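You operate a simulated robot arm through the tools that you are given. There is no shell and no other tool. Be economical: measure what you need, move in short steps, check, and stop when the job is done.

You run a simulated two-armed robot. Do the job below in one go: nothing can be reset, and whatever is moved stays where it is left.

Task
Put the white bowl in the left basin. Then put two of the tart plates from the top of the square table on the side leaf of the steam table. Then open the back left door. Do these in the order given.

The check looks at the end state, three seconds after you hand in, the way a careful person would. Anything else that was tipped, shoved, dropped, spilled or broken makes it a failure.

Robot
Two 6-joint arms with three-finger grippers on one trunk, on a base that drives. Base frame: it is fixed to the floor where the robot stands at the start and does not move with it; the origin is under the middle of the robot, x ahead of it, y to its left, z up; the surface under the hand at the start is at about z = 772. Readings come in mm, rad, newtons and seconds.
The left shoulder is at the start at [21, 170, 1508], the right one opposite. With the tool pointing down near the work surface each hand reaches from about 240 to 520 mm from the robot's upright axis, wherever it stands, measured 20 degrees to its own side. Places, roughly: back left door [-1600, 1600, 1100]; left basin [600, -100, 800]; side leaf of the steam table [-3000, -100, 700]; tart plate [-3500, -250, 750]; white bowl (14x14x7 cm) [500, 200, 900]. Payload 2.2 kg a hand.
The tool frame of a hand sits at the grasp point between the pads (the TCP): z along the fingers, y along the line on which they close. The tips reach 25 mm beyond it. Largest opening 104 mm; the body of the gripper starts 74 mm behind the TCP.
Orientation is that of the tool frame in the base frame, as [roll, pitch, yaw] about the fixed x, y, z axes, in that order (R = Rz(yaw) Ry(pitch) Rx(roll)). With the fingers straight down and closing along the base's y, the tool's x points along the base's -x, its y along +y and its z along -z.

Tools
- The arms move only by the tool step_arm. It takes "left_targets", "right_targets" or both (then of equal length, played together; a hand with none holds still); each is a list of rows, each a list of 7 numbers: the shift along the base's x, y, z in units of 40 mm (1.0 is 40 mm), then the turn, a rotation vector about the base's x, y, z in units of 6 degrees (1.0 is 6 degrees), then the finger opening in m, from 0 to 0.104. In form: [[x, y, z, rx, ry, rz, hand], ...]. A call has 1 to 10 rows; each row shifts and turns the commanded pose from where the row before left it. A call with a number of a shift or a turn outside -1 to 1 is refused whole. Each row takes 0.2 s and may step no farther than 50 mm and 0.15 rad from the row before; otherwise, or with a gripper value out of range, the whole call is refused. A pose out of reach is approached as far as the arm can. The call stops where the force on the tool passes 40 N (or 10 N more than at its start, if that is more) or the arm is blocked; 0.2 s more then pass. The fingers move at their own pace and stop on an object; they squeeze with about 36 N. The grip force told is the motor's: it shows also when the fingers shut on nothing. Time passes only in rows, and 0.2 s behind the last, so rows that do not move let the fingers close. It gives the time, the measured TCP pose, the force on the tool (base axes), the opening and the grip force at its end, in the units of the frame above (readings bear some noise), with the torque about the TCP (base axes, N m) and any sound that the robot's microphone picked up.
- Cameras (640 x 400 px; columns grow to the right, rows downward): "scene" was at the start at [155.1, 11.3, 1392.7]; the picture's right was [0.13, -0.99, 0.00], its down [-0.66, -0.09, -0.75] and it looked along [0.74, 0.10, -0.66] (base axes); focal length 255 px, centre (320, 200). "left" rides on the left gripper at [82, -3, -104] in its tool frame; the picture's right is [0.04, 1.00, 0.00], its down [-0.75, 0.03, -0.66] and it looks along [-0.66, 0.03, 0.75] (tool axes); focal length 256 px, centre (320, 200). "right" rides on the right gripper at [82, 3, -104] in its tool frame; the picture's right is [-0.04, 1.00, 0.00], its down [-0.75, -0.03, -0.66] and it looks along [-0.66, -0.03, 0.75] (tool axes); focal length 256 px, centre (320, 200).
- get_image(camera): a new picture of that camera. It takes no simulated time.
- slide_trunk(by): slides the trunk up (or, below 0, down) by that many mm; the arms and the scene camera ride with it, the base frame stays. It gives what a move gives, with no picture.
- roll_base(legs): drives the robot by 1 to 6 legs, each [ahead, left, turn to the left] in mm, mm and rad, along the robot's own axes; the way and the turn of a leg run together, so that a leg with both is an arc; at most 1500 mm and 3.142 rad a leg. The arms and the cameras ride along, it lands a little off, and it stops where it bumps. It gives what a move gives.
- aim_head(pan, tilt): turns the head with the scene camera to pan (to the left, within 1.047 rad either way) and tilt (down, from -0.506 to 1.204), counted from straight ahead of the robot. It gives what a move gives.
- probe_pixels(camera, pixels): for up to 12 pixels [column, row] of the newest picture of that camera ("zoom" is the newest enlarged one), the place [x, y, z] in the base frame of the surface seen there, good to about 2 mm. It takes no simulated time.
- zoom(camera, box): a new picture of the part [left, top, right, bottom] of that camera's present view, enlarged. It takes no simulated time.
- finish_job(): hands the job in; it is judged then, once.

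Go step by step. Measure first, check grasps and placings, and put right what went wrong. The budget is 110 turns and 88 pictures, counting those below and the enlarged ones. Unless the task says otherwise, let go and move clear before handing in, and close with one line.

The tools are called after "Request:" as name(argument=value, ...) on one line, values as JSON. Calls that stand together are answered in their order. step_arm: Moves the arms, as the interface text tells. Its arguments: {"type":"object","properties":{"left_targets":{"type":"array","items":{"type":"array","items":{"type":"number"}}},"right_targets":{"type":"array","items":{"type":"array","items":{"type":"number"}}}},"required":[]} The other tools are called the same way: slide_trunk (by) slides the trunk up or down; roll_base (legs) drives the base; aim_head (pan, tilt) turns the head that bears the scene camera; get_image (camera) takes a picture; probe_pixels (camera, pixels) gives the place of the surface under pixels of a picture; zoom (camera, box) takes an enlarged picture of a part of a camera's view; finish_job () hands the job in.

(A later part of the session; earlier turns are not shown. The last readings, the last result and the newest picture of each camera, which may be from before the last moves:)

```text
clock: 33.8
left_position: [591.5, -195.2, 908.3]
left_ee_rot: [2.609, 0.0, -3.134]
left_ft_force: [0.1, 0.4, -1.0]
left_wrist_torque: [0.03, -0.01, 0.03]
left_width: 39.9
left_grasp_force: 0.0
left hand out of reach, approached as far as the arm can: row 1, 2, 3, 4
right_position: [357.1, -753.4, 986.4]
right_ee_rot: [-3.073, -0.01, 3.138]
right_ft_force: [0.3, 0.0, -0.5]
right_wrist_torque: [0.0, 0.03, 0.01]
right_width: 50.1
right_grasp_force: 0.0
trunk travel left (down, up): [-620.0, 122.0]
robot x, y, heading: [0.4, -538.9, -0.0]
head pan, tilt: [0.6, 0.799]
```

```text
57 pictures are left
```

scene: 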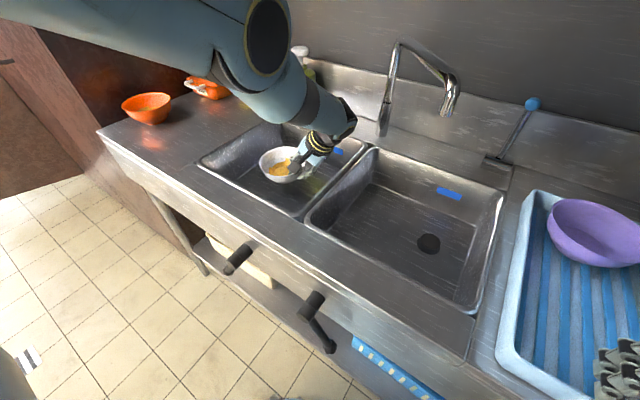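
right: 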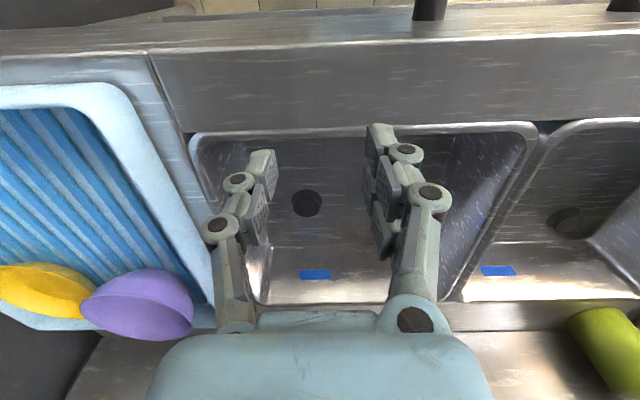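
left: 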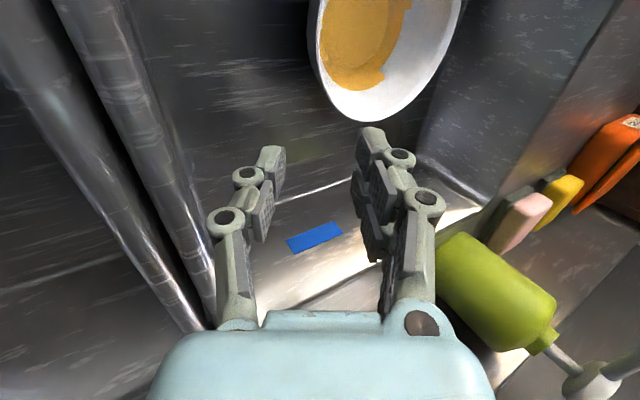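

Clear of the bowl. Now pulling the left hand back (−x) away from the spout.

Request:
step_arm(left_targets=[[-0.9, 0.3, 0.2, 0, 0, 0, 0.04], [-0.9, 0.3, 0.2, 0, 0, 0, 0.04], [-0.9, 0.3, 0.2, 0, 0, 0, 0.04], [-0.9, 0.3, 0.2, 0, 0, 0, 0.04], [-0.9, 0.3, 0.2, 0, 0, 0, 0.04], [0, 0, 0, 0, 0, 0, 0.04]])

Request:
get_image(camera="scene")

```text
clock: 35.1
left_position: [551.0, -122.4, 854.6]
left_ee_rot: [2.608, 0.002, -3.135]
left_ft_force: [0.7, 0.0, -0.2]
left_wrist_torque: [0.0, 0.0, 0.05]
left_width: 40.0
left_grasp_force: 0.0
left hand out of reach, approached as far as the arm can: row 1, 2, 3, 4, 5
right_position: [357.8, -754.4, 985.2]
right_ee_rot: [-3.076, -0.011, 3.138]
right_ft_force: [-0.1, 0.2, -0.3]
right_wrist_torque: [-0.01, 0.04, 0.01]
right_width: 49.8
right_grasp_force: 0.1
trunk travel left (down, up): [-620.0, 122.0]
robot x, y, heading: [2.8, -543.1, 0.003]
head pan, tilt: [0.6, 0.799]
```

```text
56 pictures are left
```

scene: 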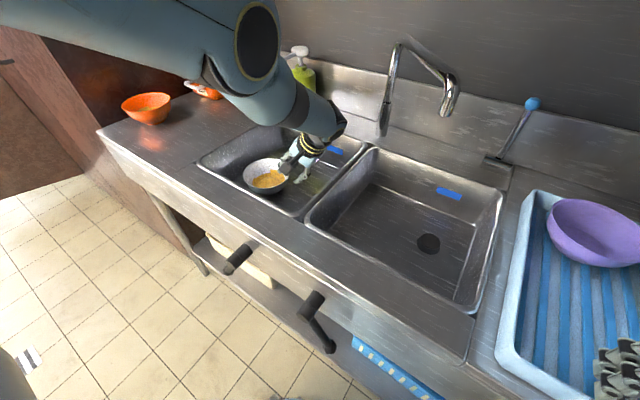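

The hand dipped back to z 854 while following the reach limit. Checking the left camera before moving further.

Request:
get_image(camera="left")

```text
55 pictures are left
```

left: 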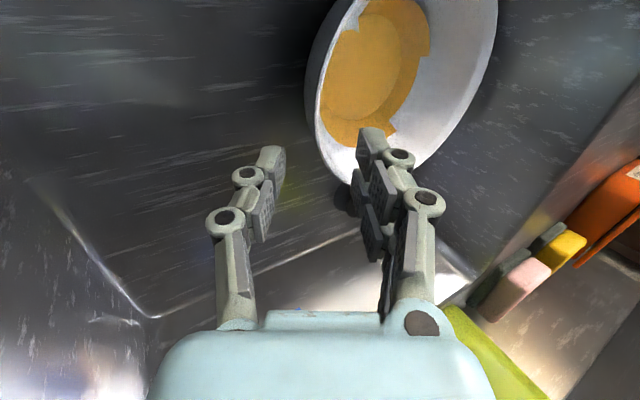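

The fingers are just over the bowl's rim without touching. Raising the trunk gives a clean vertical lift.

Request:
slide_trunk(by=120)

Request:
step_arm(left_targets=[[0, 0, 0.3, -0.5, 0, 0, 0.04], [0, 0, 0.3, -0.5, 0, 0, 0.04], [0, 0, 0, 0, 0, 0, 0.04]])

Request:
get_image(camera="scene")

```text
clock: 36.6
left_position: [550.2, -124.9, 974.1]
left_ee_rot: [2.61, 0.001, -3.132]
left_ft_force: [-0.8, -0.6, -0.9]
left_wrist_torque: [0.02, 0.02, 0.0]
left_width: 40.2
left_grasp_force: 0.0
right_position: [358.6, -752.6, 1106.0]
right_ee_rot: [-3.075, -0.012, 3.137]
right_ft_force: [-0.4, 0.5, 0.4]
right_wrist_torque: [0.01, -0.02, 0.01]
right_width: 50.2
right_grasp_force: 0.1
trunk travel left (down, up): [-740.0, 2.0]
robot x, y, heading: [1.0, -542.6, -0.001]
head pan, tilt: [0.6, 0.799]
```

```text
clock: 37.5
left_position: [563.6, -123.1, 988.9]
left_ee_rot: [2.713, 0.001, -3.132]
left_ft_force: [-0.3, -0.2, 0.1]
left_wrist_torque: [0.02, 0.02, 0.01]
left_width: 40.0
left_grasp_force: 0.1
left hand out of reach, approached as far as the arm can: row 1, 2
right_position: [356.7, -754.1, 1104.9]
right_ee_rot: [-3.076, -0.012, 3.138]
right_ft_force: [-0.4, 0.5, -0.5]
right_wrist_torque: [0.0, 0.0, 0.03]
right_width: 49.9
right_grasp_force: 0.0
trunk travel left (down, up): [-740.0, 2.0]
robot x, y, heading: [1.6, -536.5, -0.002]
head pan, tilt: [0.6, 0.799]
```

```text
54 pictures are left
```

scene: 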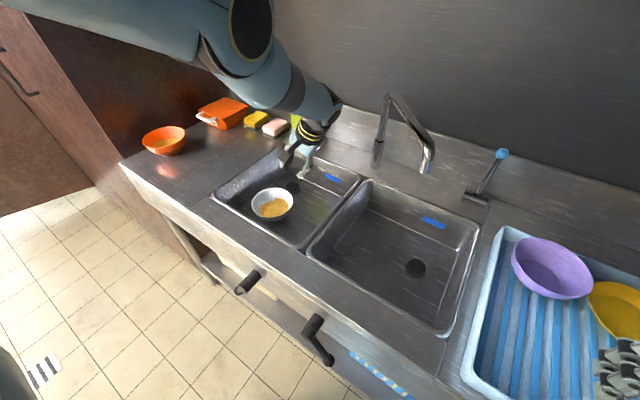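

The white bowl stands upright in the left basin. I'll back away 450 mm, hands well above the counter, before refolding the arms.

Request:
roll_base(legs=[[-450, 0, 0]])

Request:
step_arm(left_targets=[[-0.8, 0, 0.5, -0.8, 0, 0, 0.05], [-0.8, 0, 0.5, -0.8, 0, 0, 0.05], [-0.8, 0, 0, -0.8, 0, 0, 0.05], [-0.8, 0, 0, -0.8, 0, 0, 0.05], [-0.8, 0, 0, -0.8, 0, 0, 0.05], [-0.5, 0, 0, 0, 0, 0, 0.05], [0, 0, 0, 0, 0, 0, 0.05]])

Request:
aim_head(pan=1.04, tilt=0.4)

Request:
get_image(camera="scene")

```text
clock: 40.2
left_position: [108.5, -121.0, 989.2]
left_ee_rot: [2.714, 0.0, -3.133]
left_ft_force: [0.2, 0.3, -0.8]
left_wrist_torque: [0.0, -0.01, -0.03]
left_width: 39.5
left_grasp_force: 0.1
right_position: [-97.4, -752.9, 1105.2]
right_ee_rot: [-3.076, -0.011, 3.139]
right_ft_force: [0.6, 0.1, -0.3]
right_wrist_torque: [-0.01, -0.03, 0.02]
right_width: 50.0
right_grasp_force: 0.0
trunk travel left (down, up): [-740.0, 2.0]
robot x, y, heading: [-451.5, -540.0, 0.0]
head pan, tilt: [0.6, 0.799]
```

```text
clock: 41.8
left_position: [52.7, -84.0, 943.7]
left_ee_rot: [3.132, -0.005, -3.13]
left_ft_force: [0.9, 0.7, 0.1]
left_wrist_torque: [0.01, 0.03, -0.05]
left_width: 50.0
left_grasp_force: 0.0
left hand out of reach, approached as far as the arm can: row 1, 2, 3, 4, 5, 6
right_position: [-97.4, -753.6, 1104.4]
right_ee_rot: [-3.074, -0.012, 3.14]
right_ft_force: [0.1, 0.5, -1.0]
right_wrist_torque: [0.0, 0.01, 0.0]
right_width: 50.1
right_grasp_force: 0.1
trunk travel left (down, up): [-740.0, 2.0]
robot x, y, heading: [-453.1, -544.7, 0.002]
head pan, tilt: [0.6, 0.799]
```

```text
clock: 42.7
left_position: [53.4, -83.5, 943.2]
left_ee_rot: [3.133, -0.004, -3.131]
left_ft_force: [1.0, 0.3, 0.6]
left_wrist_torque: [-0.02, -0.02, 0.02]
left_width: 50.0
left_grasp_force: 0.1
right_position: [-96.2, -752.6, 1104.7]
right_ee_rot: [-3.074, -0.013, 3.141]
right_ft_force: [0.4, -0.3, 0.1]
right_wrist_torque: [0.02, 0.01, -0.03]
right_width: 50.4
right_grasp_force: 0.0
trunk travel left (down, up): [-740.0, 2.0]
robot x, y, heading: [-452.8, -540.7, -0.001]
head pan, tilt: [1.04, 0.4]
```

```text
53 pictures are left
```

scene: 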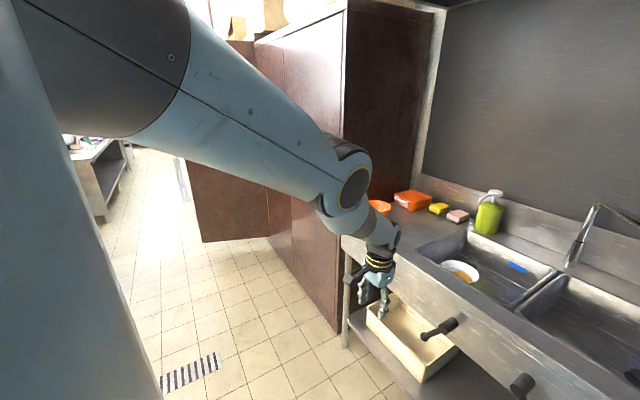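

Request:
step_arm(left_targets=[[-0.1, -0.9, 0.3, 0, 0, 0, 0.05], [-0.1, -0.9, 0.3, 0, 0, 0, 0.05], [-0.1, -0.9, 0.3, 0, 0, 0, 0.05], [0, -0.9, 0.2, 0, 0, 0, 0.05], [0, -0.9, 0.2, 0, 0, 0, 0.05], [0, 0, 0, 0, 0, 0, 0.05]])

```text
clock: 44.1
left_position: [99.5, -248.6, 950.1]
left_ee_rot: [3.131, -0.006, -3.132]
left_ft_force: [0.2, 0.0, -0.6]
left_wrist_torque: [-0.03, 0.03, 0.03]
left_width: 50.0
left_grasp_force: 0.0
left hand out of reach, approached as far as the arm can: row 1, 2, 3, 4, 5
right_position: [-97.0, -752.5, 1105.2]
right_ee_rot: [-3.076, -0.01, 3.141]
right_ft_force: [1.2, -0.4, 0.4]
right_wrist_torque: [-0.05, -0.03, -0.01]
right_width: 49.9
right_grasp_force: 0.1
trunk travel left (down, up): [-740.0, 2.0]
robot x, y, heading: [-452.8, -542.2, 0.004]
head pan, tilt: [1.04, 0.4]
```

Request:
step_arm(left_targets=[[-0.9, 0, 0.3, 0, 0, 0, 0.05], [-0.9, 0, 0.3, 0, 0, 0, 0.05], [-0.9, 0, 0.3, 0, 0, 0, 0.05], [-0.9, 0, 0.3, 0, 0, 0, 0.05], [0, 0, 0, 0, 0, 0, 0.05]])

```text
clock: 45.3
left_position: [67.5, -237.9, 909.6]
left_ee_rot: [3.13, -0.003, -3.131]
left_ft_force: [-0.4, -1.0, 1.2]
left_wrist_torque: [0.0, 0.02, 0.02]
left_width: 49.7
left_grasp_force: 0.0
left hand out of reach, approached as far as the arm can: row 1, 2, 3, 4
right_position: [-96.3, -752.6, 1104.4]
right_ee_rot: [-3.074, -0.012, 3.139]
right_ft_force: [0.6, 0.3, -0.8]
right_wrist_torque: [-0.01, -0.02, 0.0]
right_width: 49.8
right_grasp_force: 0.0
trunk travel left (down, up): [-740.0, 2.0]
robot x, y, heading: [-457.4, -541.9, -0.003]
head pan, tilt: [1.04, 0.4]
```

The commanded point must be too low; raising it.

Request:
step_arm(left_targets=[[0, 0, 0.9, 0, 0, 0, 0.05], [0, 0, 0.9, 0, 0, 0, 0.05], [0, 0, 0.9, 0, 0, 0, 0.05], [0, 0, 0.9, 0, 0, 0, 0.05], [0, 0, 0.9, 0, 0, 0, 0.05], [0, 0, 0, 0, 0, 0, 0.05]])

```text
clock: 46.7
left_position: [151.6, -227.4, 1037.8]
left_ee_rot: [3.132, -0.004, -3.13]
left_ft_force: [-0.2, -0.5, 0.0]
left_wrist_torque: [-0.03, -0.01, 0.01]
left_width: 49.9
left_grasp_force: 0.1
left hand out of reach, approached as far as the arm can: row 1, 2, 3, 4, 5
right_position: [-98.3, -752.6, 1105.4]
right_ee_rot: [-3.075, -0.012, 3.137]
right_ft_force: [0.3, 0.5, -0.7]
right_wrist_torque: [0.0, 0.03, -0.02]
right_width: 50.0
right_grasp_force: 0.1
trunk travel left (down, up): [-740.0, 2.0]
robot x, y, heading: [-453.5, -541.1, -0.005]
head pan, tilt: [1.04, 0.4]
```

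Request:
step_arm(left_targets=[[-0.9, -0.3, 0, 0, 0, 0, 0.05], [-0.9, -0.3, 0, 0, 0, 0, 0.05], [-0.9, -0.3, 0, 0, 0, 0, 0.05], [-0.9, 0, 0, 0, 0, 0, 0.05], [-0.9, 0, 0, 0, 0, 0, 0.05], [-0.9, 0, 0, 0, 0, 0, 0.05], [0, 0, 0, 0, 0, 0, 0.05]])

```text
clock: 48.3
left_position: [92.0, -252.5, 938.0]
left_ee_rot: [3.132, -0.006, -3.131]
left_ft_force: [-0.4, -0.3, 0.0]
left_wrist_torque: [0.0, -0.02, 0.04]
left_width: 50.2
left_grasp_force: 0.1
left hand out of reach, approached as far as the arm can: row 1, 2, 3, 4, 5, 6
right_position: [-97.6, -753.4, 1105.3]
right_ee_rot: [-3.076, -0.013, 3.138]
right_ft_force: [-0.5, 0.9, -0.2]
right_wrist_torque: [0.03, -0.01, -0.02]
right_width: 50.1
right_grasp_force: 0.1
trunk travel left (down, up): [-740.0, 2.0]
robot x, y, heading: [-458.6, -540.0, -0.002]
head pan, tilt: [1.04, 0.4]
```

The arm stays on a shell as if the elbow were on the wrong side of straight. I'll look at the arm's shape.

Request:
aim_head(pan=0.6, tilt=0.6)

Request:
get_image(camera="scene")

```text
clock: 49.2
left_position: [91.3, -252.2, 939.6]
left_ee_rot: [3.132, -0.005, -3.131]
left_ft_force: [-0.5, 0.5, 1.4]
left_wrist_torque: [0.01, 0.01, -0.01]
left_width: 50.1
left_grasp_force: 0.0
right_position: [-97.6, -753.1, 1105.0]
right_ee_rot: [-3.075, -0.012, 3.141]
right_ft_force: [0.2, 1.2, -0.1]
right_wrist_torque: [0.0, -0.04, 0.0]
right_width: 49.9
right_grasp_force: 0.1
trunk travel left (down, up): [-740.0, 2.0]
robot x, y, heading: [-451.3, -542.7, 0.001]
head pan, tilt: [0.6, 0.6]
```

```text
52 pictures are left
```

scene: 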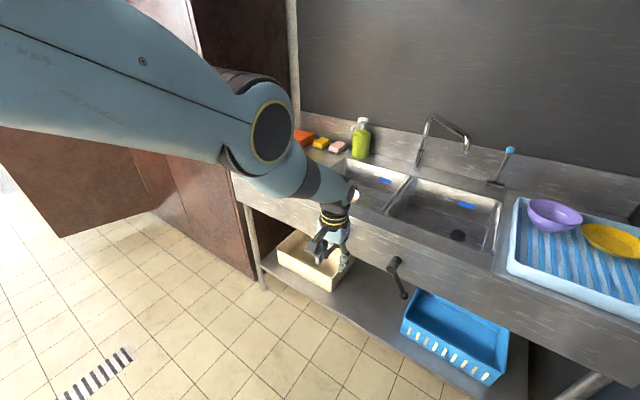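

Request:
probe_pixels(camera="scene", pixels=[[270, 130], [345, 180], [225, 155], [100, 100], [333, 215], [300, 190]])

```text
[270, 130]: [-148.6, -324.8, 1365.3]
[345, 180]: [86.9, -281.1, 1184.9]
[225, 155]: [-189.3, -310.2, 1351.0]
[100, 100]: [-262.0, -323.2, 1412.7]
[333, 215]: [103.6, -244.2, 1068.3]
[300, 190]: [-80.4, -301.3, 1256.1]
```

The arm is fully straight (elbow at its stop), stuck at the singularity; downward moves can't bend it. The commanded point should now be inside, so moving upward should bend the elbow.

Request:
step_arm(left_targets=[[0, 0, 0.9, 0, 0, 0, 0.05], [0, 0, 0.9, 0, 0, 0, 0.05], [0, 0, 0.9, 0, 0, 0, 0.05], [0, 0, 0, 0, 0, 0, 0.05], [0, 0, 0, 0, 0, 0, 0.05]])

```text
clock: 50.4
left_position: [141.9, -245.3, 1015.8]
left_ee_rot: [3.133, -0.005, -3.132]
left_ft_force: [-0.2, -0.3, -0.1]
left_wrist_torque: [0.0, 0.04, -0.04]
left_width: 49.9
left_grasp_force: 0.0
left hand out of reach, approached as far as the arm can: row 1, 2, 3
right_position: [-96.9, -754.0, 1105.4]
right_ee_rot: [-3.075, -0.013, 3.14]
right_ft_force: [0.7, -0.1, -0.1]
right_wrist_torque: [-0.01, 0.0, -0.02]
right_width: 50.2
right_grasp_force: 0.0
trunk travel left (down, up): [-740.0, 2.0]
robot x, y, heading: [-452.1, -541.1, 0.001]
head pan, tilt: [0.6, 0.6]
```

Request:
step_arm(left_targets=[[-0.7, 0, 0.6, 0, 0, 0, 0.05], [-0.7, 0, 0.6, 0, 0, 0, 0.05], [-0.7, 0, 0.6, 0, 0, 0, 0.05], [-0.7, 0, 0.6, 0, 0, 0, 0.05], [0, 0, 0, 0, 0, 0, 0.05]])

```text
clock: 51.6
left_position: [154.3, -232.2, 1044.3]
left_ee_rot: [3.135, -0.006, -3.131]
left_ft_force: [-0.3, -0.4, -0.6]
left_wrist_torque: [0.01, 0.0, -0.02]
left_width: 50.1
left_grasp_force: 0.0
left hand out of reach, approached as far as the arm can: row 1, 2, 3, 4
right_position: [-97.3, -752.9, 1104.9]
right_ee_rot: [-3.077, -0.013, 3.139]
right_ft_force: [-0.7, 0.4, -0.7]
right_wrist_torque: [-0.03, 0.0, 0.0]
right_width: 50.0
right_grasp_force: 0.0
trunk travel left (down, up): [-740.0, 2.0]
robot x, y, heading: [-454.4, -541.3, 0.002]
head pan, tilt: [0.6, 0.6]
```

Request:
step_arm(left_targets=[[0, 0, 1, 0, 0, 0, 0.05], [0, 0, 1, 0, 0, 0, 0.05], [0, 0, 1, 0, 0, 0, 0.05], [0, 0, 1, 0, 0, 0, 0.05], [0, 0, 0, 0, 0, 0, 0.05]])

```text
clock: 52.8
left_position: [206.0, -227.0, 1189.1]
left_ee_rot: [3.134, -0.006, -3.132]
left_ft_force: [0.1, -0.9, -0.1]
left_wrist_torque: [0.02, 0.03, -0.01]
left_width: 50.3
left_grasp_force: 0.0
left hand out of reach, approached as far as the arm can: row 1, 2, 3, 4
right_position: [-95.9, -752.1, 1104.6]
right_ee_rot: [-3.076, -0.012, 3.138]
right_ft_force: [-0.4, 0.0, -0.5]
right_wrist_torque: [-0.02, 0.0, 0.04]
right_width: 50.1
right_grasp_force: 0.0
trunk travel left (down, up): [-740.0, 2.0]
robot x, y, heading: [-456.5, -542.0, -0.001]
head pan, tilt: [0.6, 0.6]
```

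Each out-of-reach call resets the command to the reached pose, and inward commands can't unbend a straight elbow. Pitching the fingers forward while pulling inward should make the solver bend it.

Request:
step_arm(left_targets=[[-0.2, 0, 0, 0, -1, 0, 0.05], [-0.5, 0, 0, 0, -1, 0, 0.05], [-0.8, 0, 0, 0, -1, 0, 0.05], [-0.8, 0, 0, 0, -1, 0, 0.05], [-0.8, 0, 0, 0, 0, 0, 0.05], [0, 0, 0, 0, 0, 0, 0.05]])

```text
clock: 54.2
left_position: [268.8, -202.9, 1134.6]
left_ee_rot: [3.138, 0.412, -3.131]
left_ft_force: [-0.3, -0.2, 0.6]
left_wrist_torque: [-0.02, 0.0, 0.0]
left_width: 50.1
left_grasp_force: 0.0
left hand out of reach, approached as far as the arm can: row 1, 2, 3, 4, 5
right_position: [-96.6, -752.3, 1105.0]
right_ee_rot: [-3.076, -0.012, 3.141]
right_ft_force: [0.0, 0.4, 0.0]
right_wrist_torque: [-0.01, -0.03, -0.01]
right_width: 50.0
right_grasp_force: 0.0
trunk travel left (down, up): [-740.0, 2.0]
robot x, y, heading: [-452.8, -542.7, 0.0]
head pan, tilt: [0.6, 0.6]
```

No bend yet; trying the opposite pitch.

Request:
step_arm(left_targets=[[-0.5, 0, 0, 0, 1, 0, 0.05], [-0.5, 0, 0, 0, 1, 0, 0.05], [-0.5, 0, 0, 0, 1, 0, 0.05], [-0.5, 0, 0, 0, 1, 0, 0.05], [-0.5, 0, 0, 0, 1, 0, 0.05], [-0.5, 0, 0, 0, 1, 0, 0.05], [-0.5, 0, 0, 0, 1, 0, 0.05], [-0.5, 0, 0, 0, 1, 0, 0.05], [0, 0, 0, 0, 0, 0, 0.05]])

```text
clock: 56.2
left_position: [99.1, -205.7, 1137.6]
left_ee_rot: [3.128, -0.422, -3.131]
left_ft_force: [0.0, 0.7, 0.2]
left_wrist_torque: [0.01, 0.03, -0.01]
left_width: 50.1
left_grasp_force: 0.1
left hand out of reach, approached as far as the arm can: row 7
right_position: [-96.6, -752.0, 1104.9]
right_ee_rot: [-3.076, -0.012, 3.141]
right_ft_force: [-0.2, 0.8, 0.7]
right_wrist_torque: [0.0, -0.01, 0.0]
right_width: 50.2
right_grasp_force: 0.1
trunk travel left (down, up): [-740.0, 2.0]
robot x, y, heading: [-456.5, -541.6, 0.004]
head pan, tilt: [0.6, 0.6]
```

Only one row was limited this time. Continuing inward with this pitch.

Request:
step_arm(left_targets=[[-0.8, 0, 0, 0, 0, 0, 0.05], [-0.8, 0, 0, 0, 0, 0, 0.05], [-0.8, 0, 0, 0, 0, 0, 0.05], [0, 0, 0, 0, 0, 0, 0.05]])

Request:
get_image(camera="scene")

```text
clock: 57.2
left_position: [83.6, -193.4, 1108.1]
left_ee_rot: [3.128, -0.424, -3.127]
left_ft_force: [0.5, 0.2, -0.7]
left_wrist_torque: [0.03, 0.02, 0.02]
left_width: 50.1
left_grasp_force: 0.0
left hand out of reach, approached as far as the arm can: row 1, 2, 3
right_position: [-97.4, -753.5, 1105.3]
right_ee_rot: [-3.075, -0.012, 3.142]
right_ft_force: [0.0, 0.5, 0.0]
right_wrist_torque: [-0.02, 0.01, 0.01]
right_width: 49.9
right_grasp_force: 0.1
trunk travel left (down, up): [-740.0, 2.0]
robot x, y, heading: [-454.8, -540.5, 0.003]
head pan, tilt: [0.6, 0.6]
```

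```text
51 pictures are left
```

scene: 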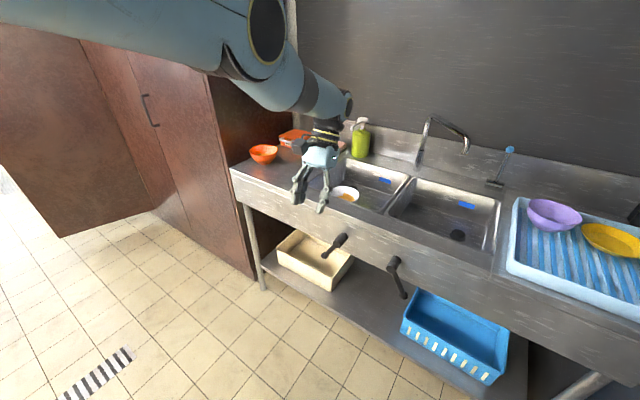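

Diagnosis: the elbow is slightly past straight, and inward commands only hold it there. I'll stretch outward first, sweep upward past straight, then pull inward.

Request:
step_arm(left_targets=[[0.9, 0.26, -0.33, 0, 0, 0, 0.05], [0.5, 0.13, -0.17, 0, 0, 0, 0.05], [0.32, 0.09, 0.93, 0, 0, 0, 0.05], [0.32, 0.09, 0.93, 0, 0, 0, 0.05], [0.1, 0, 0.95, 0, 0, 0, 0.05], [-0.8, -0.24, 0.6, 0, 0, 0, 0.05], [-0.9, -0.26, 0.4, 0, 0, 0, 0.05], [-0.9, -0.26, 0.4, 0, 0, 0, 0.05], [-0.9, -0.26, 0.4, 0, 0, 0, 0.05], [-0.9, -0.26, 0.2, 0, 0, 0, 0.05]])

```text
clock: 59.4
left_position: [126.4, -201.5, 1263.1]
left_ee_rot: [3.127, -0.423, -3.132]
left_ft_force: [0.9, 0.0, 1.2]
left_wrist_torque: [0.01, 0.0, 0.02]
left_width: 49.9
left_grasp_force: 0.1
left hand out of reach, approached as far as the arm can: row 1, 2, 4, 5, 6, 7, 8, 9, 10
right_position: [-96.8, -753.3, 1106.0]
right_ee_rot: [-3.076, -0.012, 3.14]
right_ft_force: [0.6, 0.9, 0.1]
right_wrist_torque: [-0.02, -0.01, -0.03]
right_width: 50.2
right_grasp_force: 0.0
trunk travel left (down, up): [-740.0, 2.0]
robot x, y, heading: [-454.2, -541.3, 0.001]
head pan, tilt: [0.6, 0.6]
```

Rows clip to the reached pose, so bend has to build up over many rows. I'll hold the wrist roughly still while pitching the fingers forward 60° and rising slightly, which should flex the elbow the right way.

Request:
step_arm(left_targets=[[0.45, 0, 0.05, 0, -1, 0, 0.05], [0.46, 0, 0.1, 0, -1, 0, 0.05], [0.47, 0, 0.15, 0, -1, 0, 0.05], [0.47, 0, 0.22, 0, -1, 0, 0.05], [0.46, 0, 0.28, 0, -1, 0, 0.05], [0.44, 0, 0.35, 0, -1, 0, 0.05], [0.4, 0, 0.4, 0, -1, 0, 0.05], [0.35, 0, 0.45, 0, -1, 0, 0.05], [0.3, 0, 0.5, 0, -1, 0, 0.05], [0.25, 0, 0.5, 0, -1, 0, 0.05]])

```text
clock: 61.6
left_position: [342.2, -193.4, 1380.4]
left_ee_rot: [-3.141, 0.625, -3.13]
left_ft_force: [-0.9, 1.4, -0.6]
left_wrist_torque: [0.01, -0.02, 0.0]
left_width: 49.9
left_grasp_force: 0.1
left hand out of reach, approached as far as the arm can: row 1, 2, 3, 4, 5, 6, 7, 8, 9, 10
right_position: [-97.0, -753.4, 1105.3]
right_ee_rot: [-3.074, -0.011, 3.139]
right_ft_force: [0.5, 0.2, -0.5]
right_wrist_torque: [-0.01, -0.01, -0.01]
right_width: 50.1
right_grasp_force: 0.0
trunk travel left (down, up): [-740.0, 2.0]
robot x, y, heading: [-455.8, -538.5, 0.001]
head pan, tilt: [0.6, 0.6]
```

Request:
step_arm(left_targets=[[-0.5, 0, 0.2, 0, -0.8, 0, 0.05], [-0.8, 0, 0.2, 0, -0.8, 0, 0.05], [-0.8, 0, 0.2, 0, -0.8, 0, 0.05], [-0.8, 0, 0.2, 0, -0.8, 0, 0.05], [-0.8, 0, 0.2, 0, 0, 0, 0.05], [-0.8, 0, 0.2, 0, 0, 0, 0.05]])

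Request:
aim_head(pan=0.6, tilt=0.3)

Request:
get_image(camera="scene")

```text
clock: 63.0
left_position: [386.1, -155.0, 1423.0]
left_ee_rot: [-3.135, 0.96, -3.124]
left_ft_force: [0.9, -0.4, -0.3]
left_wrist_torque: [-0.01, 0.02, -0.02]
left_width: 50.1
left_grasp_force: 0.1
left hand out of reach, approached as far as the arm can: row 1, 2, 3, 4, 5, 6
right_position: [-96.5, -752.9, 1104.9]
right_ee_rot: [-3.075, -0.011, 3.14]
right_ft_force: [-0.4, -0.1, 0.9]
right_wrist_torque: [0.02, 0.01, -0.03]
right_width: 50.1
right_grasp_force: 0.0
trunk travel left (down, up): [-740.0, 2.0]
robot x, y, heading: [-454.9, -539.2, -0.002]
head pan, tilt: [0.6, 0.6]
```

```text
clock: 63.8
left_position: [386.2, -156.2, 1423.3]
left_ee_rot: [-3.134, 0.961, -3.124]
left_ft_force: [0.3, 0.7, 0.0]
left_wrist_torque: [0.02, 0.01, -0.01]
left_width: 49.7
left_grasp_force: 0.0
right_position: [-96.7, -753.2, 1105.7]
right_ee_rot: [-3.075, -0.013, 3.14]
right_ft_force: [-0.1, -0.3, -0.1]
right_wrist_torque: [-0.01, -0.03, -0.02]
right_width: 50.2
right_grasp_force: 0.1
trunk travel left (down, up): [-740.0, 2.0]
robot x, y, heading: [-453.8, -542.7, 0.003]
head pan, tilt: [0.6, 0.3]
```

```text
50 pictures are left
```

scene: 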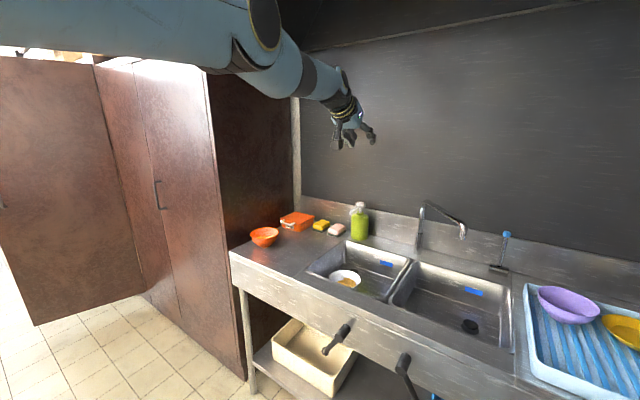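

Request:
probe_pixels(camera="scene", pixels=[[265, 25], [325, 85], [345, 95], [240, 60], [200, 30], [120, 20], [345, 115], [290, 75]])

```text
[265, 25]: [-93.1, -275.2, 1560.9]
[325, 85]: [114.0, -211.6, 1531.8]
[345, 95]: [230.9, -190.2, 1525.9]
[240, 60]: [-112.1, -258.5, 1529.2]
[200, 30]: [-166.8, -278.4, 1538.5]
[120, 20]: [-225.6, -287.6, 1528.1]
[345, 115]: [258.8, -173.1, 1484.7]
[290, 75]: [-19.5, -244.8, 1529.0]
```

The arm is still straight. I'll keep the wrist in place and pitch the fingers on upward until the wrist joint runs out, so the elbow has to flex.

Request:
step_arm(left_targets=[[0.25, 0, 0.52, 0, -1, 0, 0.05], [0.2, 0, 0.55, 0, -1, 0, 0.05], [0.13, 0, 0.58, 0, -1, 0, 0.05], [0.07, 0, 0.6, 0, -1, 0, 0.05], [0.0, 0, 0.61, 0, -1, 0, 0.05], [-0.06, 0, 0.62, 0, -1, 0, 0.05], [-0.12, 0, 0.62, 0, -1, 0, 0.05], [-0.18, 0, 0.61, 0, -1, 0, 0.05], [-0.25, 0, 0.59, 0, -1, 0, 0.05], [-0.3, 0, 0.57, 0, -1, 0, 0.05]])

```text
clock: 66.0
left_position: [401.9, -148.8, 1661.1]
left_ee_rot: [-0.031, 1.132, -0.026]
left_ft_force: [-0.1, -0.2, 0.3]
left_wrist_torque: [0.0, -0.02, 0.02]
left_width: 49.9
left_grasp_force: 0.1
left hand out of reach, approached as far as the arm can: row 2, 4, 6, 8, 9
right_position: [-95.6, -753.7, 1105.8]
right_ee_rot: [-3.074, -0.013, 3.14]
right_ft_force: [-0.4, -0.1, -0.2]
right_wrist_torque: [0.0, 0.01, 0.0]
right_width: 50.2
right_grasp_force: 0.1
trunk travel left (down, up): [-740.0, 2.0]
robot x, y, heading: [-458.8, -539.3, 0.0]
head pan, tilt: [0.6, 0.3]
```

Request:
step_arm(left_targets=[[-0.4, 0, 0.54, 0, -1, 0, 0.05], [-0.5, 0, 0.5, 0, -1, 0, 0.05], [-0.6, 0, 0.46, 0, -1, 0, 0.05], [-0.65, 0, 0.4, 0, -1, 0, 0.05], [-0.7, 0, 0.34, 0, -1, 0, 0.05], [-0.7, 0, 0.3, 0, -1, 0, 0.05], [-0.7, 0, 0.2, 0, -1, 0, 0.05], [-0.7, 0, 0.2, 0, -1, 0, 0.05]])

Request:
get_image(camera="scene")

```text
clock: 67.4
left_position: [300.2, -121.8, 1767.5]
left_ee_rot: [0.023, 0.64, -0.021]
left_ft_force: [8.9, 0.8, -17.1]
left_wrist_torque: [-0.55, 0.4, -0.31]
left_width: 53.4
left_grasp_force: 0.4
left hand out of reach, approached as far as the arm can: row 1, 2, 3, 4, 5, 6, 7
right_position: [-95.7, -752.8, 1105.7]
right_ee_rot: [-3.072, -0.015, 3.14]
right_ft_force: [-0.5, 0.0, -0.5]
right_wrist_torque: [0.01, -0.1, 0.02]
right_width: 50.1
right_grasp_force: 0.0
trunk travel left (down, up): [-740.0, 2.0]
robot x, y, heading: [-455.1, -543.2, -0.002]
head pan, tilt: [0.6, 0.3]
stopped in row 7 (left hand): the force on the tool passed its limit at 48 N (the readings are from after the stop); the commanded pose is now the measured one
```

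```text
49 pictures are left
```

scene: 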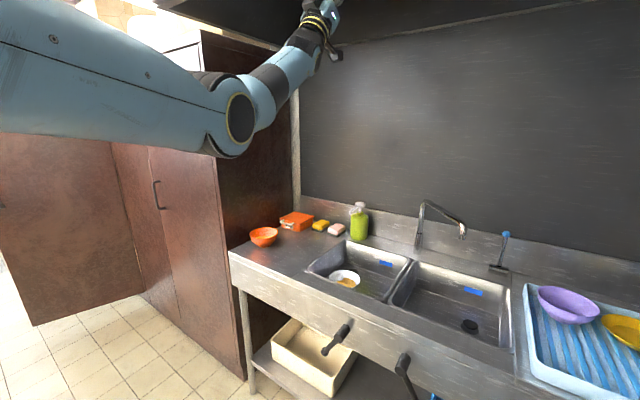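

The elbow is flexed the right way now, though the fingertips touched the hood above. Moving down and back from it immediately.

Request:
step_arm(left_targets=[[-0.3, 0, -0.6, 0, 0, 0, 0.05], [-0.4, 0, -0.8, 0, 0, 0, 0.05], [-0.5, 0, -0.8, 0, 0.5, 0, 0.05], [-0.5, 0, -0.8, 0, 1, 0, 0.05], [-0.5, 0, -0.5, 0, 1, 0, 0.05]])

Request:
get_image(camera="scene")

```text
clock: 68.6
left_position: [213.6, -123.2, 1672.5]
left_ee_rot: [0.023, 0.864, -0.023]
left_ft_force: [-0.6, -0.4, 0.2]
left_wrist_torque: [-0.03, 0.03, 0.0]
left_width: 50.1
left_grasp_force: 0.1
left hand out of reach, approached as far as the arm can: row 1, 2, 3, 5
right_position: [-98.6, -754.9, 1106.1]
right_ee_rot: [-3.076, -0.012, 3.138]
right_ft_force: [-0.3, 1.0, -0.1]
right_wrist_torque: [-0.02, -0.02, -0.03]
right_width: 49.9
right_grasp_force: 0.0
trunk travel left (down, up): [-740.0, 2.0]
robot x, y, heading: [-456.1, -542.3, 0.0]
head pan, tilt: [0.6, 0.3]
```

```text
48 pictures are left
```

scene: 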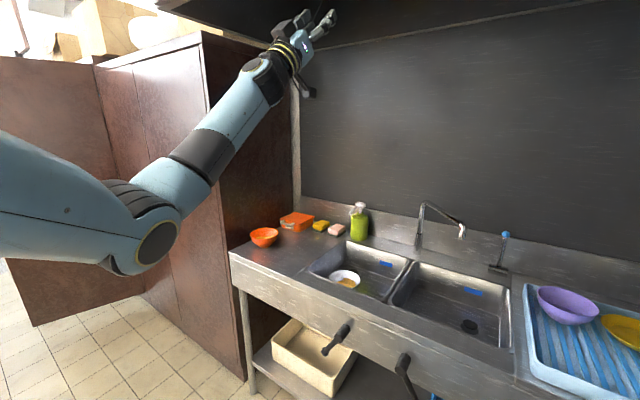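

Elbow is properly bent. Now turning the fingers back down in stages.

Request:
step_arm(left_targets=[[0.376, -0.18, -0.75, 0, 1, 0, 0.05], [0.323, -0.18, -0.79, 0, 1, 0, 0.05], [0.266, -0.18, -0.82, 0, 1, 0, 0.05], [0.206, -0.18, -0.84, 0, 1, 0, 0.05], [0.144, -0.18, -0.86, 0, 1, 0, 0.05], [0.081, -0.18, -0.87, 0, 1, 0, 0.05], [0.016, -0.18, -0.88, 0, 1, 0, 0.05], [-0.048, -0.18, -0.88, 0, 1, 0, 0.05], [-0.113, -0.18, -0.87, 0, 1, 0, 0.05], [-0.175, -0.18, -0.85, 0, 1, 0, 0.05]])

Request:
step_arm(left_targets=[[-0.237, -0.18, -0.83, 0, 1, 0, 0.05], [-0.295, -0.18, -0.8, 0, 1, 0, 0.05], [-0.35, -0.18, -0.77, 0, 1, 0, 0.05], [-0.4, -0.18, -0.73, 0, 1, 0, 0.05], [-0.45, -0.18, -0.68, 0, 1, 0, 0.05], [-0.5, -0.18, -0.63, 0, 1, 0, 0.05], [-0.53, -0.18, -0.57, 0, 1, 0, 0.05], [-0.56, -0.18, -0.51, 0, 1, 0, 0.05], [-0.59, -0.18, -0.45, 0, 1, 0, 0.05], [-0.61, -0.18, -0.39, 0, 1, 0, 0.05]])

```text
clock: 70.8
left_position: [254.1, -195.5, 1348.2]
left_ee_rot: [-3.047, 1.255, -3.097]
left_ft_force: [1.0, 0.2, 0.0]
left_wrist_torque: [0.03, 0.02, 0.03]
left_width: 49.9
left_grasp_force: 0.0
left hand out of reach, approached as far as the arm can: row 1
right_position: [-97.4, -753.6, 1105.2]
right_ee_rot: [-3.077, -0.013, 3.137]
right_ft_force: [-0.5, -0.8, -0.4]
right_wrist_torque: [0.03, 0.02, 0.01]
right_width: 49.8
right_grasp_force: 0.0
trunk travel left (down, up): [-740.0, 2.0]
robot x, y, heading: [-457.3, -540.4, -0.007]
head pan, tilt: [0.6, 0.3]
```

```text
clock: 73.0
left_position: [72.2, -270.0, 1093.6]
left_ee_rot: [-3.087, 0.207, -3.126]
left_ft_force: [0.9, 0.3, 0.5]
left_wrist_torque: [0.01, -0.03, -0.01]
left_width: 49.9
left_grasp_force: 0.1
right_position: [-97.7, -754.8, 1105.2]
right_ee_rot: [-3.075, -0.013, 3.138]
right_ft_force: [-0.4, -0.4, 0.1]
right_wrist_torque: [-0.05, 0.0, -0.04]
right_width: 50.2
right_grasp_force: 0.0
trunk travel left (down, up): [-740.0, 2.0]
robot x, y, heading: [-453.5, -540.9, 0.001]
head pan, tilt: [0.6, 0.3]
```

Arm is restored near its home shape. Finishing the vertical hand, then turning left to look at the room.

Request:
step_arm(left_targets=[[-0.6, 0, -0.1, -0.25, 1, 0, 0.05], [-0.6, 0, 0.2, -0.25, 1, 0, 0.05], [0, 0, 0, 0, 0, 0, 0.05]])

Request:
aim_head(pan=0.0, tilt=0.45)

Request:
roll_base(legs=[[0, 0, 1.57]])

Request:
get_image(camera="scene")

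```text
clock: 73.8
left_position: [23.9, -269.2, 1096.2]
left_ee_rot: [-3.034, -0.003, -3.122]
left_ft_force: [-0.8, 0.4, 0.1]
left_wrist_torque: [-0.01, 0.0, -0.04]
left_width: 49.9
left_grasp_force: 0.1
right_position: [-98.2, -753.2, 1105.2]
right_ee_rot: [-3.076, -0.014, 3.138]
right_ft_force: [0.5, 0.1, 0.3]
right_wrist_torque: [0.0, 0.01, 0.02]
right_width: 49.8
right_grasp_force: 0.0
trunk travel left (down, up): [-740.0, 2.0]
robot x, y, heading: [-451.4, -541.1, -0.004]
head pan, tilt: [0.6, 0.3]
```

```text
clock: 74.8
left_position: [23.5, -269.0, 1097.2]
left_ee_rot: [-3.033, -0.001, -3.124]
left_ft_force: [0.6, -0.8, 0.1]
left_wrist_torque: [0.0, 0.07, -0.02]
left_width: 50.3
left_grasp_force: 0.1
right_position: [-97.9, -753.2, 1103.9]
right_ee_rot: [-3.075, -0.013, 3.138]
right_ft_force: [0.8, 0.2, -0.6]
right_wrist_torque: [-0.02, 0.01, 0.02]
right_width: 49.9
right_grasp_force: 0.0
trunk travel left (down, up): [-740.0, 2.0]
robot x, y, heading: [-453.5, -539.6, -0.004]
head pan, tilt: [0.0, 0.45]
```

```text
clock: 78.9
left_position: [-708.3, -53.4, 1098.3]
left_ee_rot: [-3.041, -0.001, -1.568]
left_ft_force: [1.0, 0.5, -1.2]
left_wrist_torque: [0.0, -0.04, 0.02]
left_width: 49.8
left_grasp_force: 0.0
right_position: [-226.0, -183.8, 1102.3]
right_ee_rot: [-3.083, -0.015, -1.588]
right_ft_force: [0.8, 0.3, 0.0]
right_wrist_torque: [0.01, 0.01, -0.03]
right_width: 49.9
right_grasp_force: 0.1
trunk travel left (down, up): [-740.0, 2.0]
robot x, y, heading: [-454.8, -539.0, 1.557]
head pan, tilt: [0.0, 0.45]
stopped in leg 1: the robot was blocked; the commanded pose is now the measured one
```

```text
47 pictures are left
```

scene: 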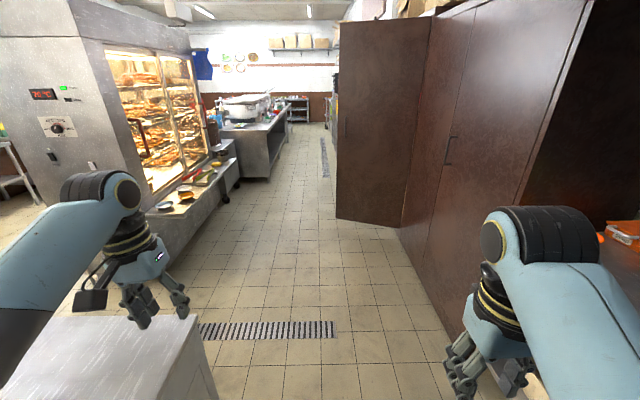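

The turn was stopped just short (1.557). There's a steel surface below the left arm at (120,350); measuring surroundings.

Request:
probe_pixels(camera="scene", pixels=[[120, 350], [190, 325], [60, 370], [210, 390], [180, 195], [150, 215], [100, 60], [215, 160], [345, 218], [375, 130], [270, 140], [85, 300]])

Request:
aim_head(pan=1.0, tilt=0.5)

Request:
get_image(camera="scene")

```text
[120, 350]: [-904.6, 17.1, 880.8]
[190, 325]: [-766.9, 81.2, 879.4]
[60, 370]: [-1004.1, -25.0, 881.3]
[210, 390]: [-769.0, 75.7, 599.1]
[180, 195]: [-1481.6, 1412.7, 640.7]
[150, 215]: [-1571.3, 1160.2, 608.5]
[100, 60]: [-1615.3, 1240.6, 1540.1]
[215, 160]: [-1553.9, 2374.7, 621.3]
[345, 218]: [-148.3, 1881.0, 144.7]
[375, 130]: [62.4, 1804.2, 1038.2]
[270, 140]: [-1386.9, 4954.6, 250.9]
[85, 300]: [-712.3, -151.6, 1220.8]
```

```text
clock: 80.2
left_position: [-710.0, -54.3, 1096.9]
left_ee_rot: [-3.042, -0.003, -1.566]
left_ft_force: [-1.2, 0.2, 0.2]
left_wrist_torque: [0.02, 0.03, 0.01]
left_width: 50.1
left_grasp_force: 0.0
right_position: [-226.6, -182.8, 1103.2]
right_ee_rot: [-3.081, -0.016, -1.588]
right_ft_force: [0.4, -0.2, 1.0]
right_wrist_torque: [0.02, -0.02, 0.0]
right_width: 50.0
right_grasp_force: 0.1
trunk travel left (down, up): [-740.0, 2.0]
robot x, y, heading: [-453.5, -540.5, 1.558]
head pan, tilt: [1.0, 0.499]
```

```text
46 pictures are left
```

scene: 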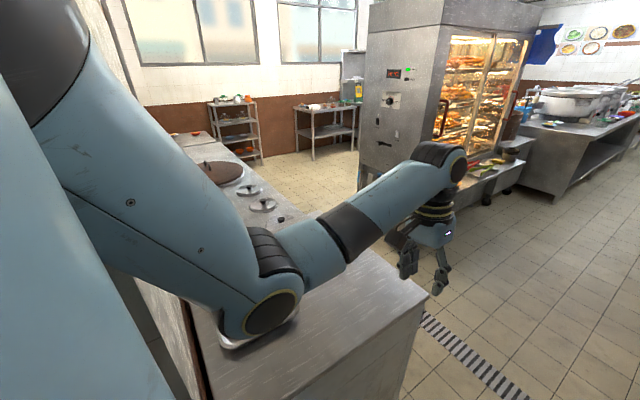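

The base touched a long counter (edge x≈−767, z≈880). Lids on it suggest the steam table. Measuring further.

Request:
probe_pixels(camera="scene", pixels=[[220, 170], [262, 203], [190, 140], [240, 155], [330, 107], [360, 130], [240, 105], [235, 135], [425, 300], [270, 140], [370, 185], [500, 175]])

Request:
zoom(camera="scene", box=[160, 70, 380, 210])

```text
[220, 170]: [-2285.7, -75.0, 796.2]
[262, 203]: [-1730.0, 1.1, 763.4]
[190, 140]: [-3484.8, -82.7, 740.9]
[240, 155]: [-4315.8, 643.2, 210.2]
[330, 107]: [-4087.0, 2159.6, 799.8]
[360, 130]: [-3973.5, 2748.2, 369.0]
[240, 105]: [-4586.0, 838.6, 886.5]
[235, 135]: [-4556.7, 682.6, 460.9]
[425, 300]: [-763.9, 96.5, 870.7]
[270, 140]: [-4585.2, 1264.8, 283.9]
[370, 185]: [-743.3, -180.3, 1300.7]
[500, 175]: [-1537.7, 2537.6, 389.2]
```

```text
2.86 times, centred on (270, 140) of scene
```

zoom: 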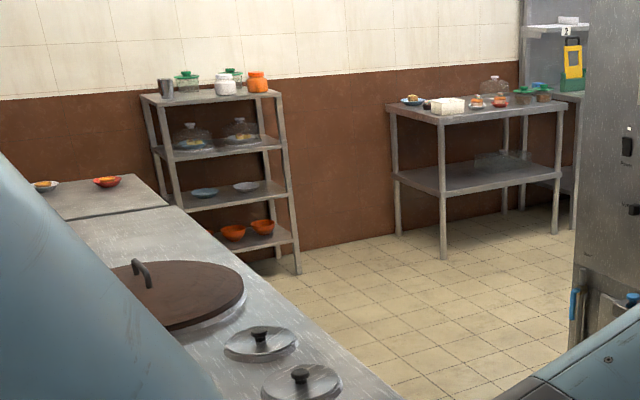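

The square table with tarts lies beyond the steam table's far end. I'll sidestep, drive up to y≈610, turn to face −x and advance along the aisle.

Request:
roll_base(legs=[[0, -90, 0], [1150, 0, 0], [0, 0, 1.57], [1300, 0, 0]])

Request:
aim_head(pan=0.4, tilt=0.45)

Request:
get_image(camera="scene")

```text
clock: 96.6
left_position: [-2118.6, 335.9, 1096.1]
left_ee_rot: [-3.033, 0.002, 0.011]
left_ft_force: [-0.3, -0.4, -0.7]
left_wrist_torque: [0.0, -0.01, -0.02]
left_width: 50.1
left_grasp_force: 0.1
right_position: [-1993.9, 821.7, 1105.4]
right_ee_rot: [-3.075, -0.014, -0.01]
right_ft_force: [-0.3, 0.7, 0.4]
right_wrist_torque: [0.0, 0.01, -0.01]
right_width: 50.1
right_grasp_force: 0.0
trunk travel left (down, up): [-740.0, 2.0]
robot x, y, heading: [-1639.2, 606.4, 3.129]
head pan, tilt: [1.0, 0.499]
```

```text
clock: 97.6
left_position: [-2119.8, 336.2, 1097.1]
left_ee_rot: [-3.033, 0.001, 0.014]
left_ft_force: [-0.5, -0.4, 0.1]
left_wrist_torque: [0.03, -0.02, 0.03]
left_width: 50.0
left_grasp_force: 0.2
right_position: [-1993.8, 821.1, 1105.2]
right_ee_rot: [-3.074, -0.011, -0.007]
right_ft_force: [-0.5, 0.0, 0.3]
right_wrist_torque: [-0.02, -0.01, -0.02]
right_width: 49.8
right_grasp_force: 0.1
trunk travel left (down, up): [-740.0, 2.0]
robot x, y, heading: [-1637.3, 609.3, 3.134]
head pan, tilt: [0.4, 0.45]
```

```text
44 pictures are left
```

scene: 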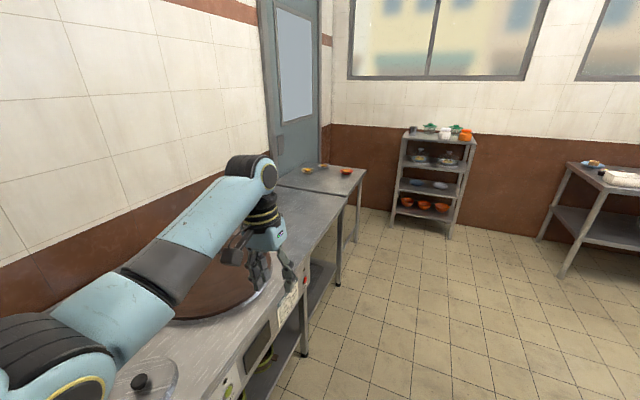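

Request:
zoom(camera="scene", box=[230, 140, 390, 240])

Request:
probe_pixels(camera="scene", pixels=[[306, 171], [322, 166], [346, 171], [363, 170], [283, 180], [345, 195], [300, 200], [325, 205], [310, 225], [357, 240], [340, 285], [265, 270]])

```text
4.00 times, centred on (310, 190) of scene
```

zoom: 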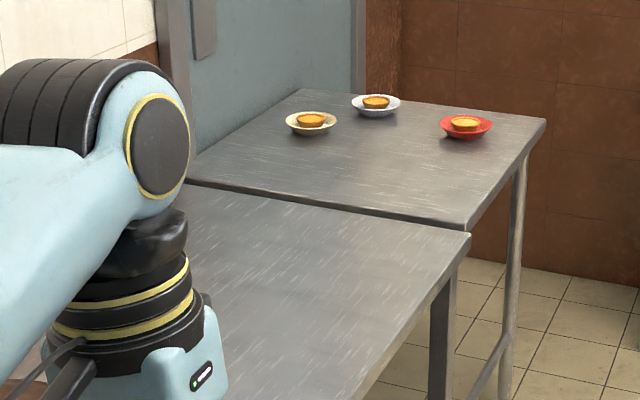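

```text
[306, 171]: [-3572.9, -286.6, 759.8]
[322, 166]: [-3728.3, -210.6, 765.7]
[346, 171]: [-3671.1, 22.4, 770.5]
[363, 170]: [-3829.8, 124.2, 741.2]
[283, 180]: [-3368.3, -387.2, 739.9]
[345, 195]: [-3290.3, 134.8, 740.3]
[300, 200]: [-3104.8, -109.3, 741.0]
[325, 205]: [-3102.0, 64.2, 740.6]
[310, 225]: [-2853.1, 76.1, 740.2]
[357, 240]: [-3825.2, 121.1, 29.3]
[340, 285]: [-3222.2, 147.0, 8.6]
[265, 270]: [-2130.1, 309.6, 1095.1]
```

Square table: x −3290…−3830, y −390…+135, z 741; plates: yellow (−3573,−287), white (−3728,−211), red (−3671,22). The leaf is at x≈−2800…−3280. I'll drive west and face −y in front of the table.

Request:
roll_base(legs=[[1100, 0, 0], [1080, 0, 0], [0, 0, 1.57]])

Request:
aim_head(pan=0.1, tilt=0.8)

Request:
get_image(camera="scene")

```text
clock: 112.3
left_position: [-3547.3, 170.2, 1097.1]
left_ee_rot: [-3.033, 0.001, 1.603]
left_ft_force: [0.6, 0.3, -0.2]
left_wrist_torque: [0.01, -0.03, 0.02]
left_width: 50.0
left_grasp_force: 0.1
right_position: [-4034.4, 286.0, 1106.7]
right_ee_rot: [-3.076, -0.012, 1.581]
right_ft_force: [0.2, 0.8, 0.4]
right_wrist_torque: [-0.02, -0.03, 0.02]
right_width: 50.0
right_grasp_force: 0.1
trunk travel left (down, up): [-740.0, 2.0]
robot x, y, heading: [-3824.8, 644.5, -1.559]
head pan, tilt: [0.4, 0.45]
```

```text
clock: 113.2
left_position: [-3546.5, 170.6, 1097.8]
left_ee_rot: [-3.035, 0.001, 1.604]
left_ft_force: [-1.0, -0.8, 0.3]
left_wrist_torque: [-0.02, -0.02, -0.04]
left_width: 50.0
left_grasp_force: 0.0
right_position: [-4033.8, 286.5, 1105.7]
right_ee_rot: [-3.075, -0.013, 1.582]
right_ft_force: [-0.5, -0.2, -0.8]
right_wrist_torque: [0.01, 0.01, -0.01]
right_width: 50.1
right_grasp_force: 0.1
trunk travel left (down, up): [-740.0, 2.0]
robot x, y, heading: [-3823.7, 648.1, -1.56]
head pan, tilt: [0.099, 0.799]
```

```text
42 pictures are left
```

scene: 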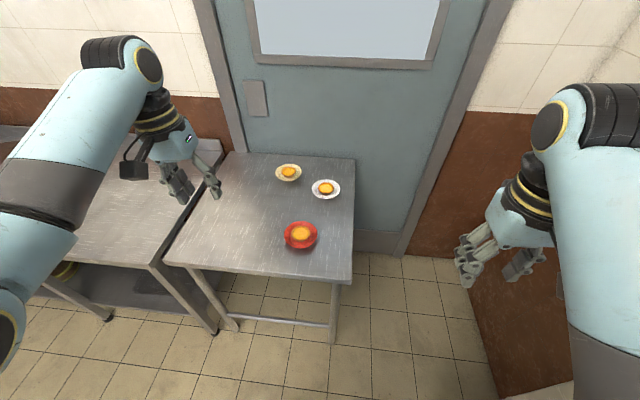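

Request:
zoom(camera="scene", box=[264, 155, 360, 255])

Request:
probe_pixels(camera="scene", pixels=[[284, 236], [318, 234], [301, 223], [300, 249], [312, 188], [341, 188], [326, 179], [326, 197], [301, 234], [326, 188], [420, 260], [480, 180]])

```text
4.00 times, centred on (312, 205) of scene
```

zoom: 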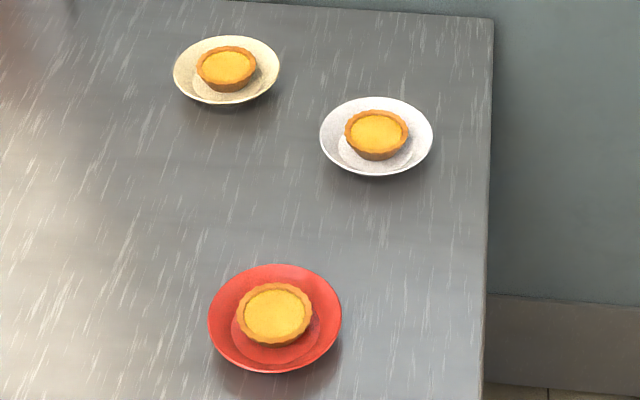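

```text
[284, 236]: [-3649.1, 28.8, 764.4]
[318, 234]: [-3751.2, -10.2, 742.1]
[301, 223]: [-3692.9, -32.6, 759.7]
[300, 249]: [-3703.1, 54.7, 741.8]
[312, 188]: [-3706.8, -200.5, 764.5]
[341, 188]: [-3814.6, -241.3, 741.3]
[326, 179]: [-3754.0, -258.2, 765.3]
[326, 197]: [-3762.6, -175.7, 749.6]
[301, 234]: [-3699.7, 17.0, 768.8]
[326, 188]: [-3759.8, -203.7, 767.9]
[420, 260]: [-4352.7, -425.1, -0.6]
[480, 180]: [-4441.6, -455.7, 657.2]
```

Refined: red centre ≈(−3700,14), white ≈(−3757,−204), both ≈103 mm across, rim z≈765, tart ≈57 mm. I'll pinch each plate's near rim with fingers tilted 45° forward; first yaw both hands 90°.

Request:
step_arm(left_targets=[[0, 0, 0, 0, 0, 1, 0.05], [0, 0, 0, 0, 0, 1, 0.05], [0, 0, 0, 0, 0, 1, 0.05], [0, 0, 0, 0, 0, 1, 0.05], [0, 0, 0, 0, 0, 1, 0.05], [0, 0, 0, 0, 0, 1, 0.05], [0, 0, 0, 0, 0, 1, 0.05], [0, 0, 0, 0, 0, 1, 0.05], [0, 0, 0, 0, 0, 1, 0.05], [0, 0, 0, 0, 0, 1, 0.05]], right_targets=[[0, 0, 0, 0, 0, -1, 0.05], [0, 0, 0, 0, 0, -1, 0.05], [0, 0, 0, 0, 0, -1, 0.05], [0, 0, 0, 0, 0, -1, 0.05], [0, 0, 0, 0, 0, -1, 0.05], [0, 0, 0, 0, 0, -1, 0.05], [0, 0, 0, 0, 0, -1, 0.05], [0, 0, 0, 0, 0, -1, 0.05], [0, 0, 0, 0, 0, -1, 0.05], [0, 0, 0, 0, 0, -1, 0.05]])

Request:
step_arm(left_targets=[[0, 0, 0, 0, 0, 1, 0.05], [0, 0, 0, 0, 0, 1, 0.05], [0, 0, 0, 0, 0, 1, 0.05], [0, 0, 0, 0, 0, 1, 0.05], [0, 0, 0, 0, 0, 1, 0.05], [0, 0, 0, 0, 0, 0, 0.05]], right_targets=[[0, 0, 0, 0, 0, -1, 0.05], [0, 0, 0, 0, 0, -1, 0.05], [0, 0, 0, 0, 0, -1, 0.05], [0, 0, 0, 0, 0, -1, 0.05], [0, 0, 0, 0, 0, -1, 0.05], [0, 0, 0, 0, 0, 0, 0.05]])

```text
clock: 115.3
left_position: [-3547.0, 170.1, 1097.9]
left_ee_rot: [-3.033, 0.0, 2.652]
left_ft_force: [-1.1, 0.1, -0.4]
left_wrist_torque: [0.01, 0.0, 0.0]
left_width: 49.9
left_grasp_force: 0.1
right_position: [-4028.7, 284.6, 1088.0]
right_ee_rot: [-3.077, -0.009, 0.532]
right_ft_force: [-0.5, 0.5, -0.2]
right_wrist_torque: [-0.03, -0.01, 0.01]
right_width: 50.1
right_grasp_force: 0.0
right hand out of reach, approached as far as the arm can: row 2, 4, 6, 8
trunk travel left (down, up): [-740.0, 2.0]
robot x, y, heading: [-3828.3, 646.2, -1.558]
head pan, tilt: [0.099, 0.799]
```

```text
clock: 116.8
left_position: [-3546.8, 170.1, 1098.1]
left_ee_rot: [-3.032, 0.0, -3.109]
left_ft_force: [0.4, 0.1, 0.1]
left_wrist_torque: [-0.02, -0.03, 0.03]
left_width: 50.4
left_grasp_force: 0.0
right_position: [-4028.1, 283.8, 1084.0]
right_ee_rot: [-3.077, -0.011, 0.01]
right_ft_force: [0.1, -0.1, -0.5]
right_wrist_torque: [0.03, -0.03, 0.0]
right_width: 50.0
right_grasp_force: 0.0
right hand out of reach, approached as far as the arm can: row 1
trunk travel left (down, up): [-740.0, 2.0]
robot x, y, heading: [-3824.1, 646.1, -1.556]
head pan, tilt: [0.099, 0.799]
```

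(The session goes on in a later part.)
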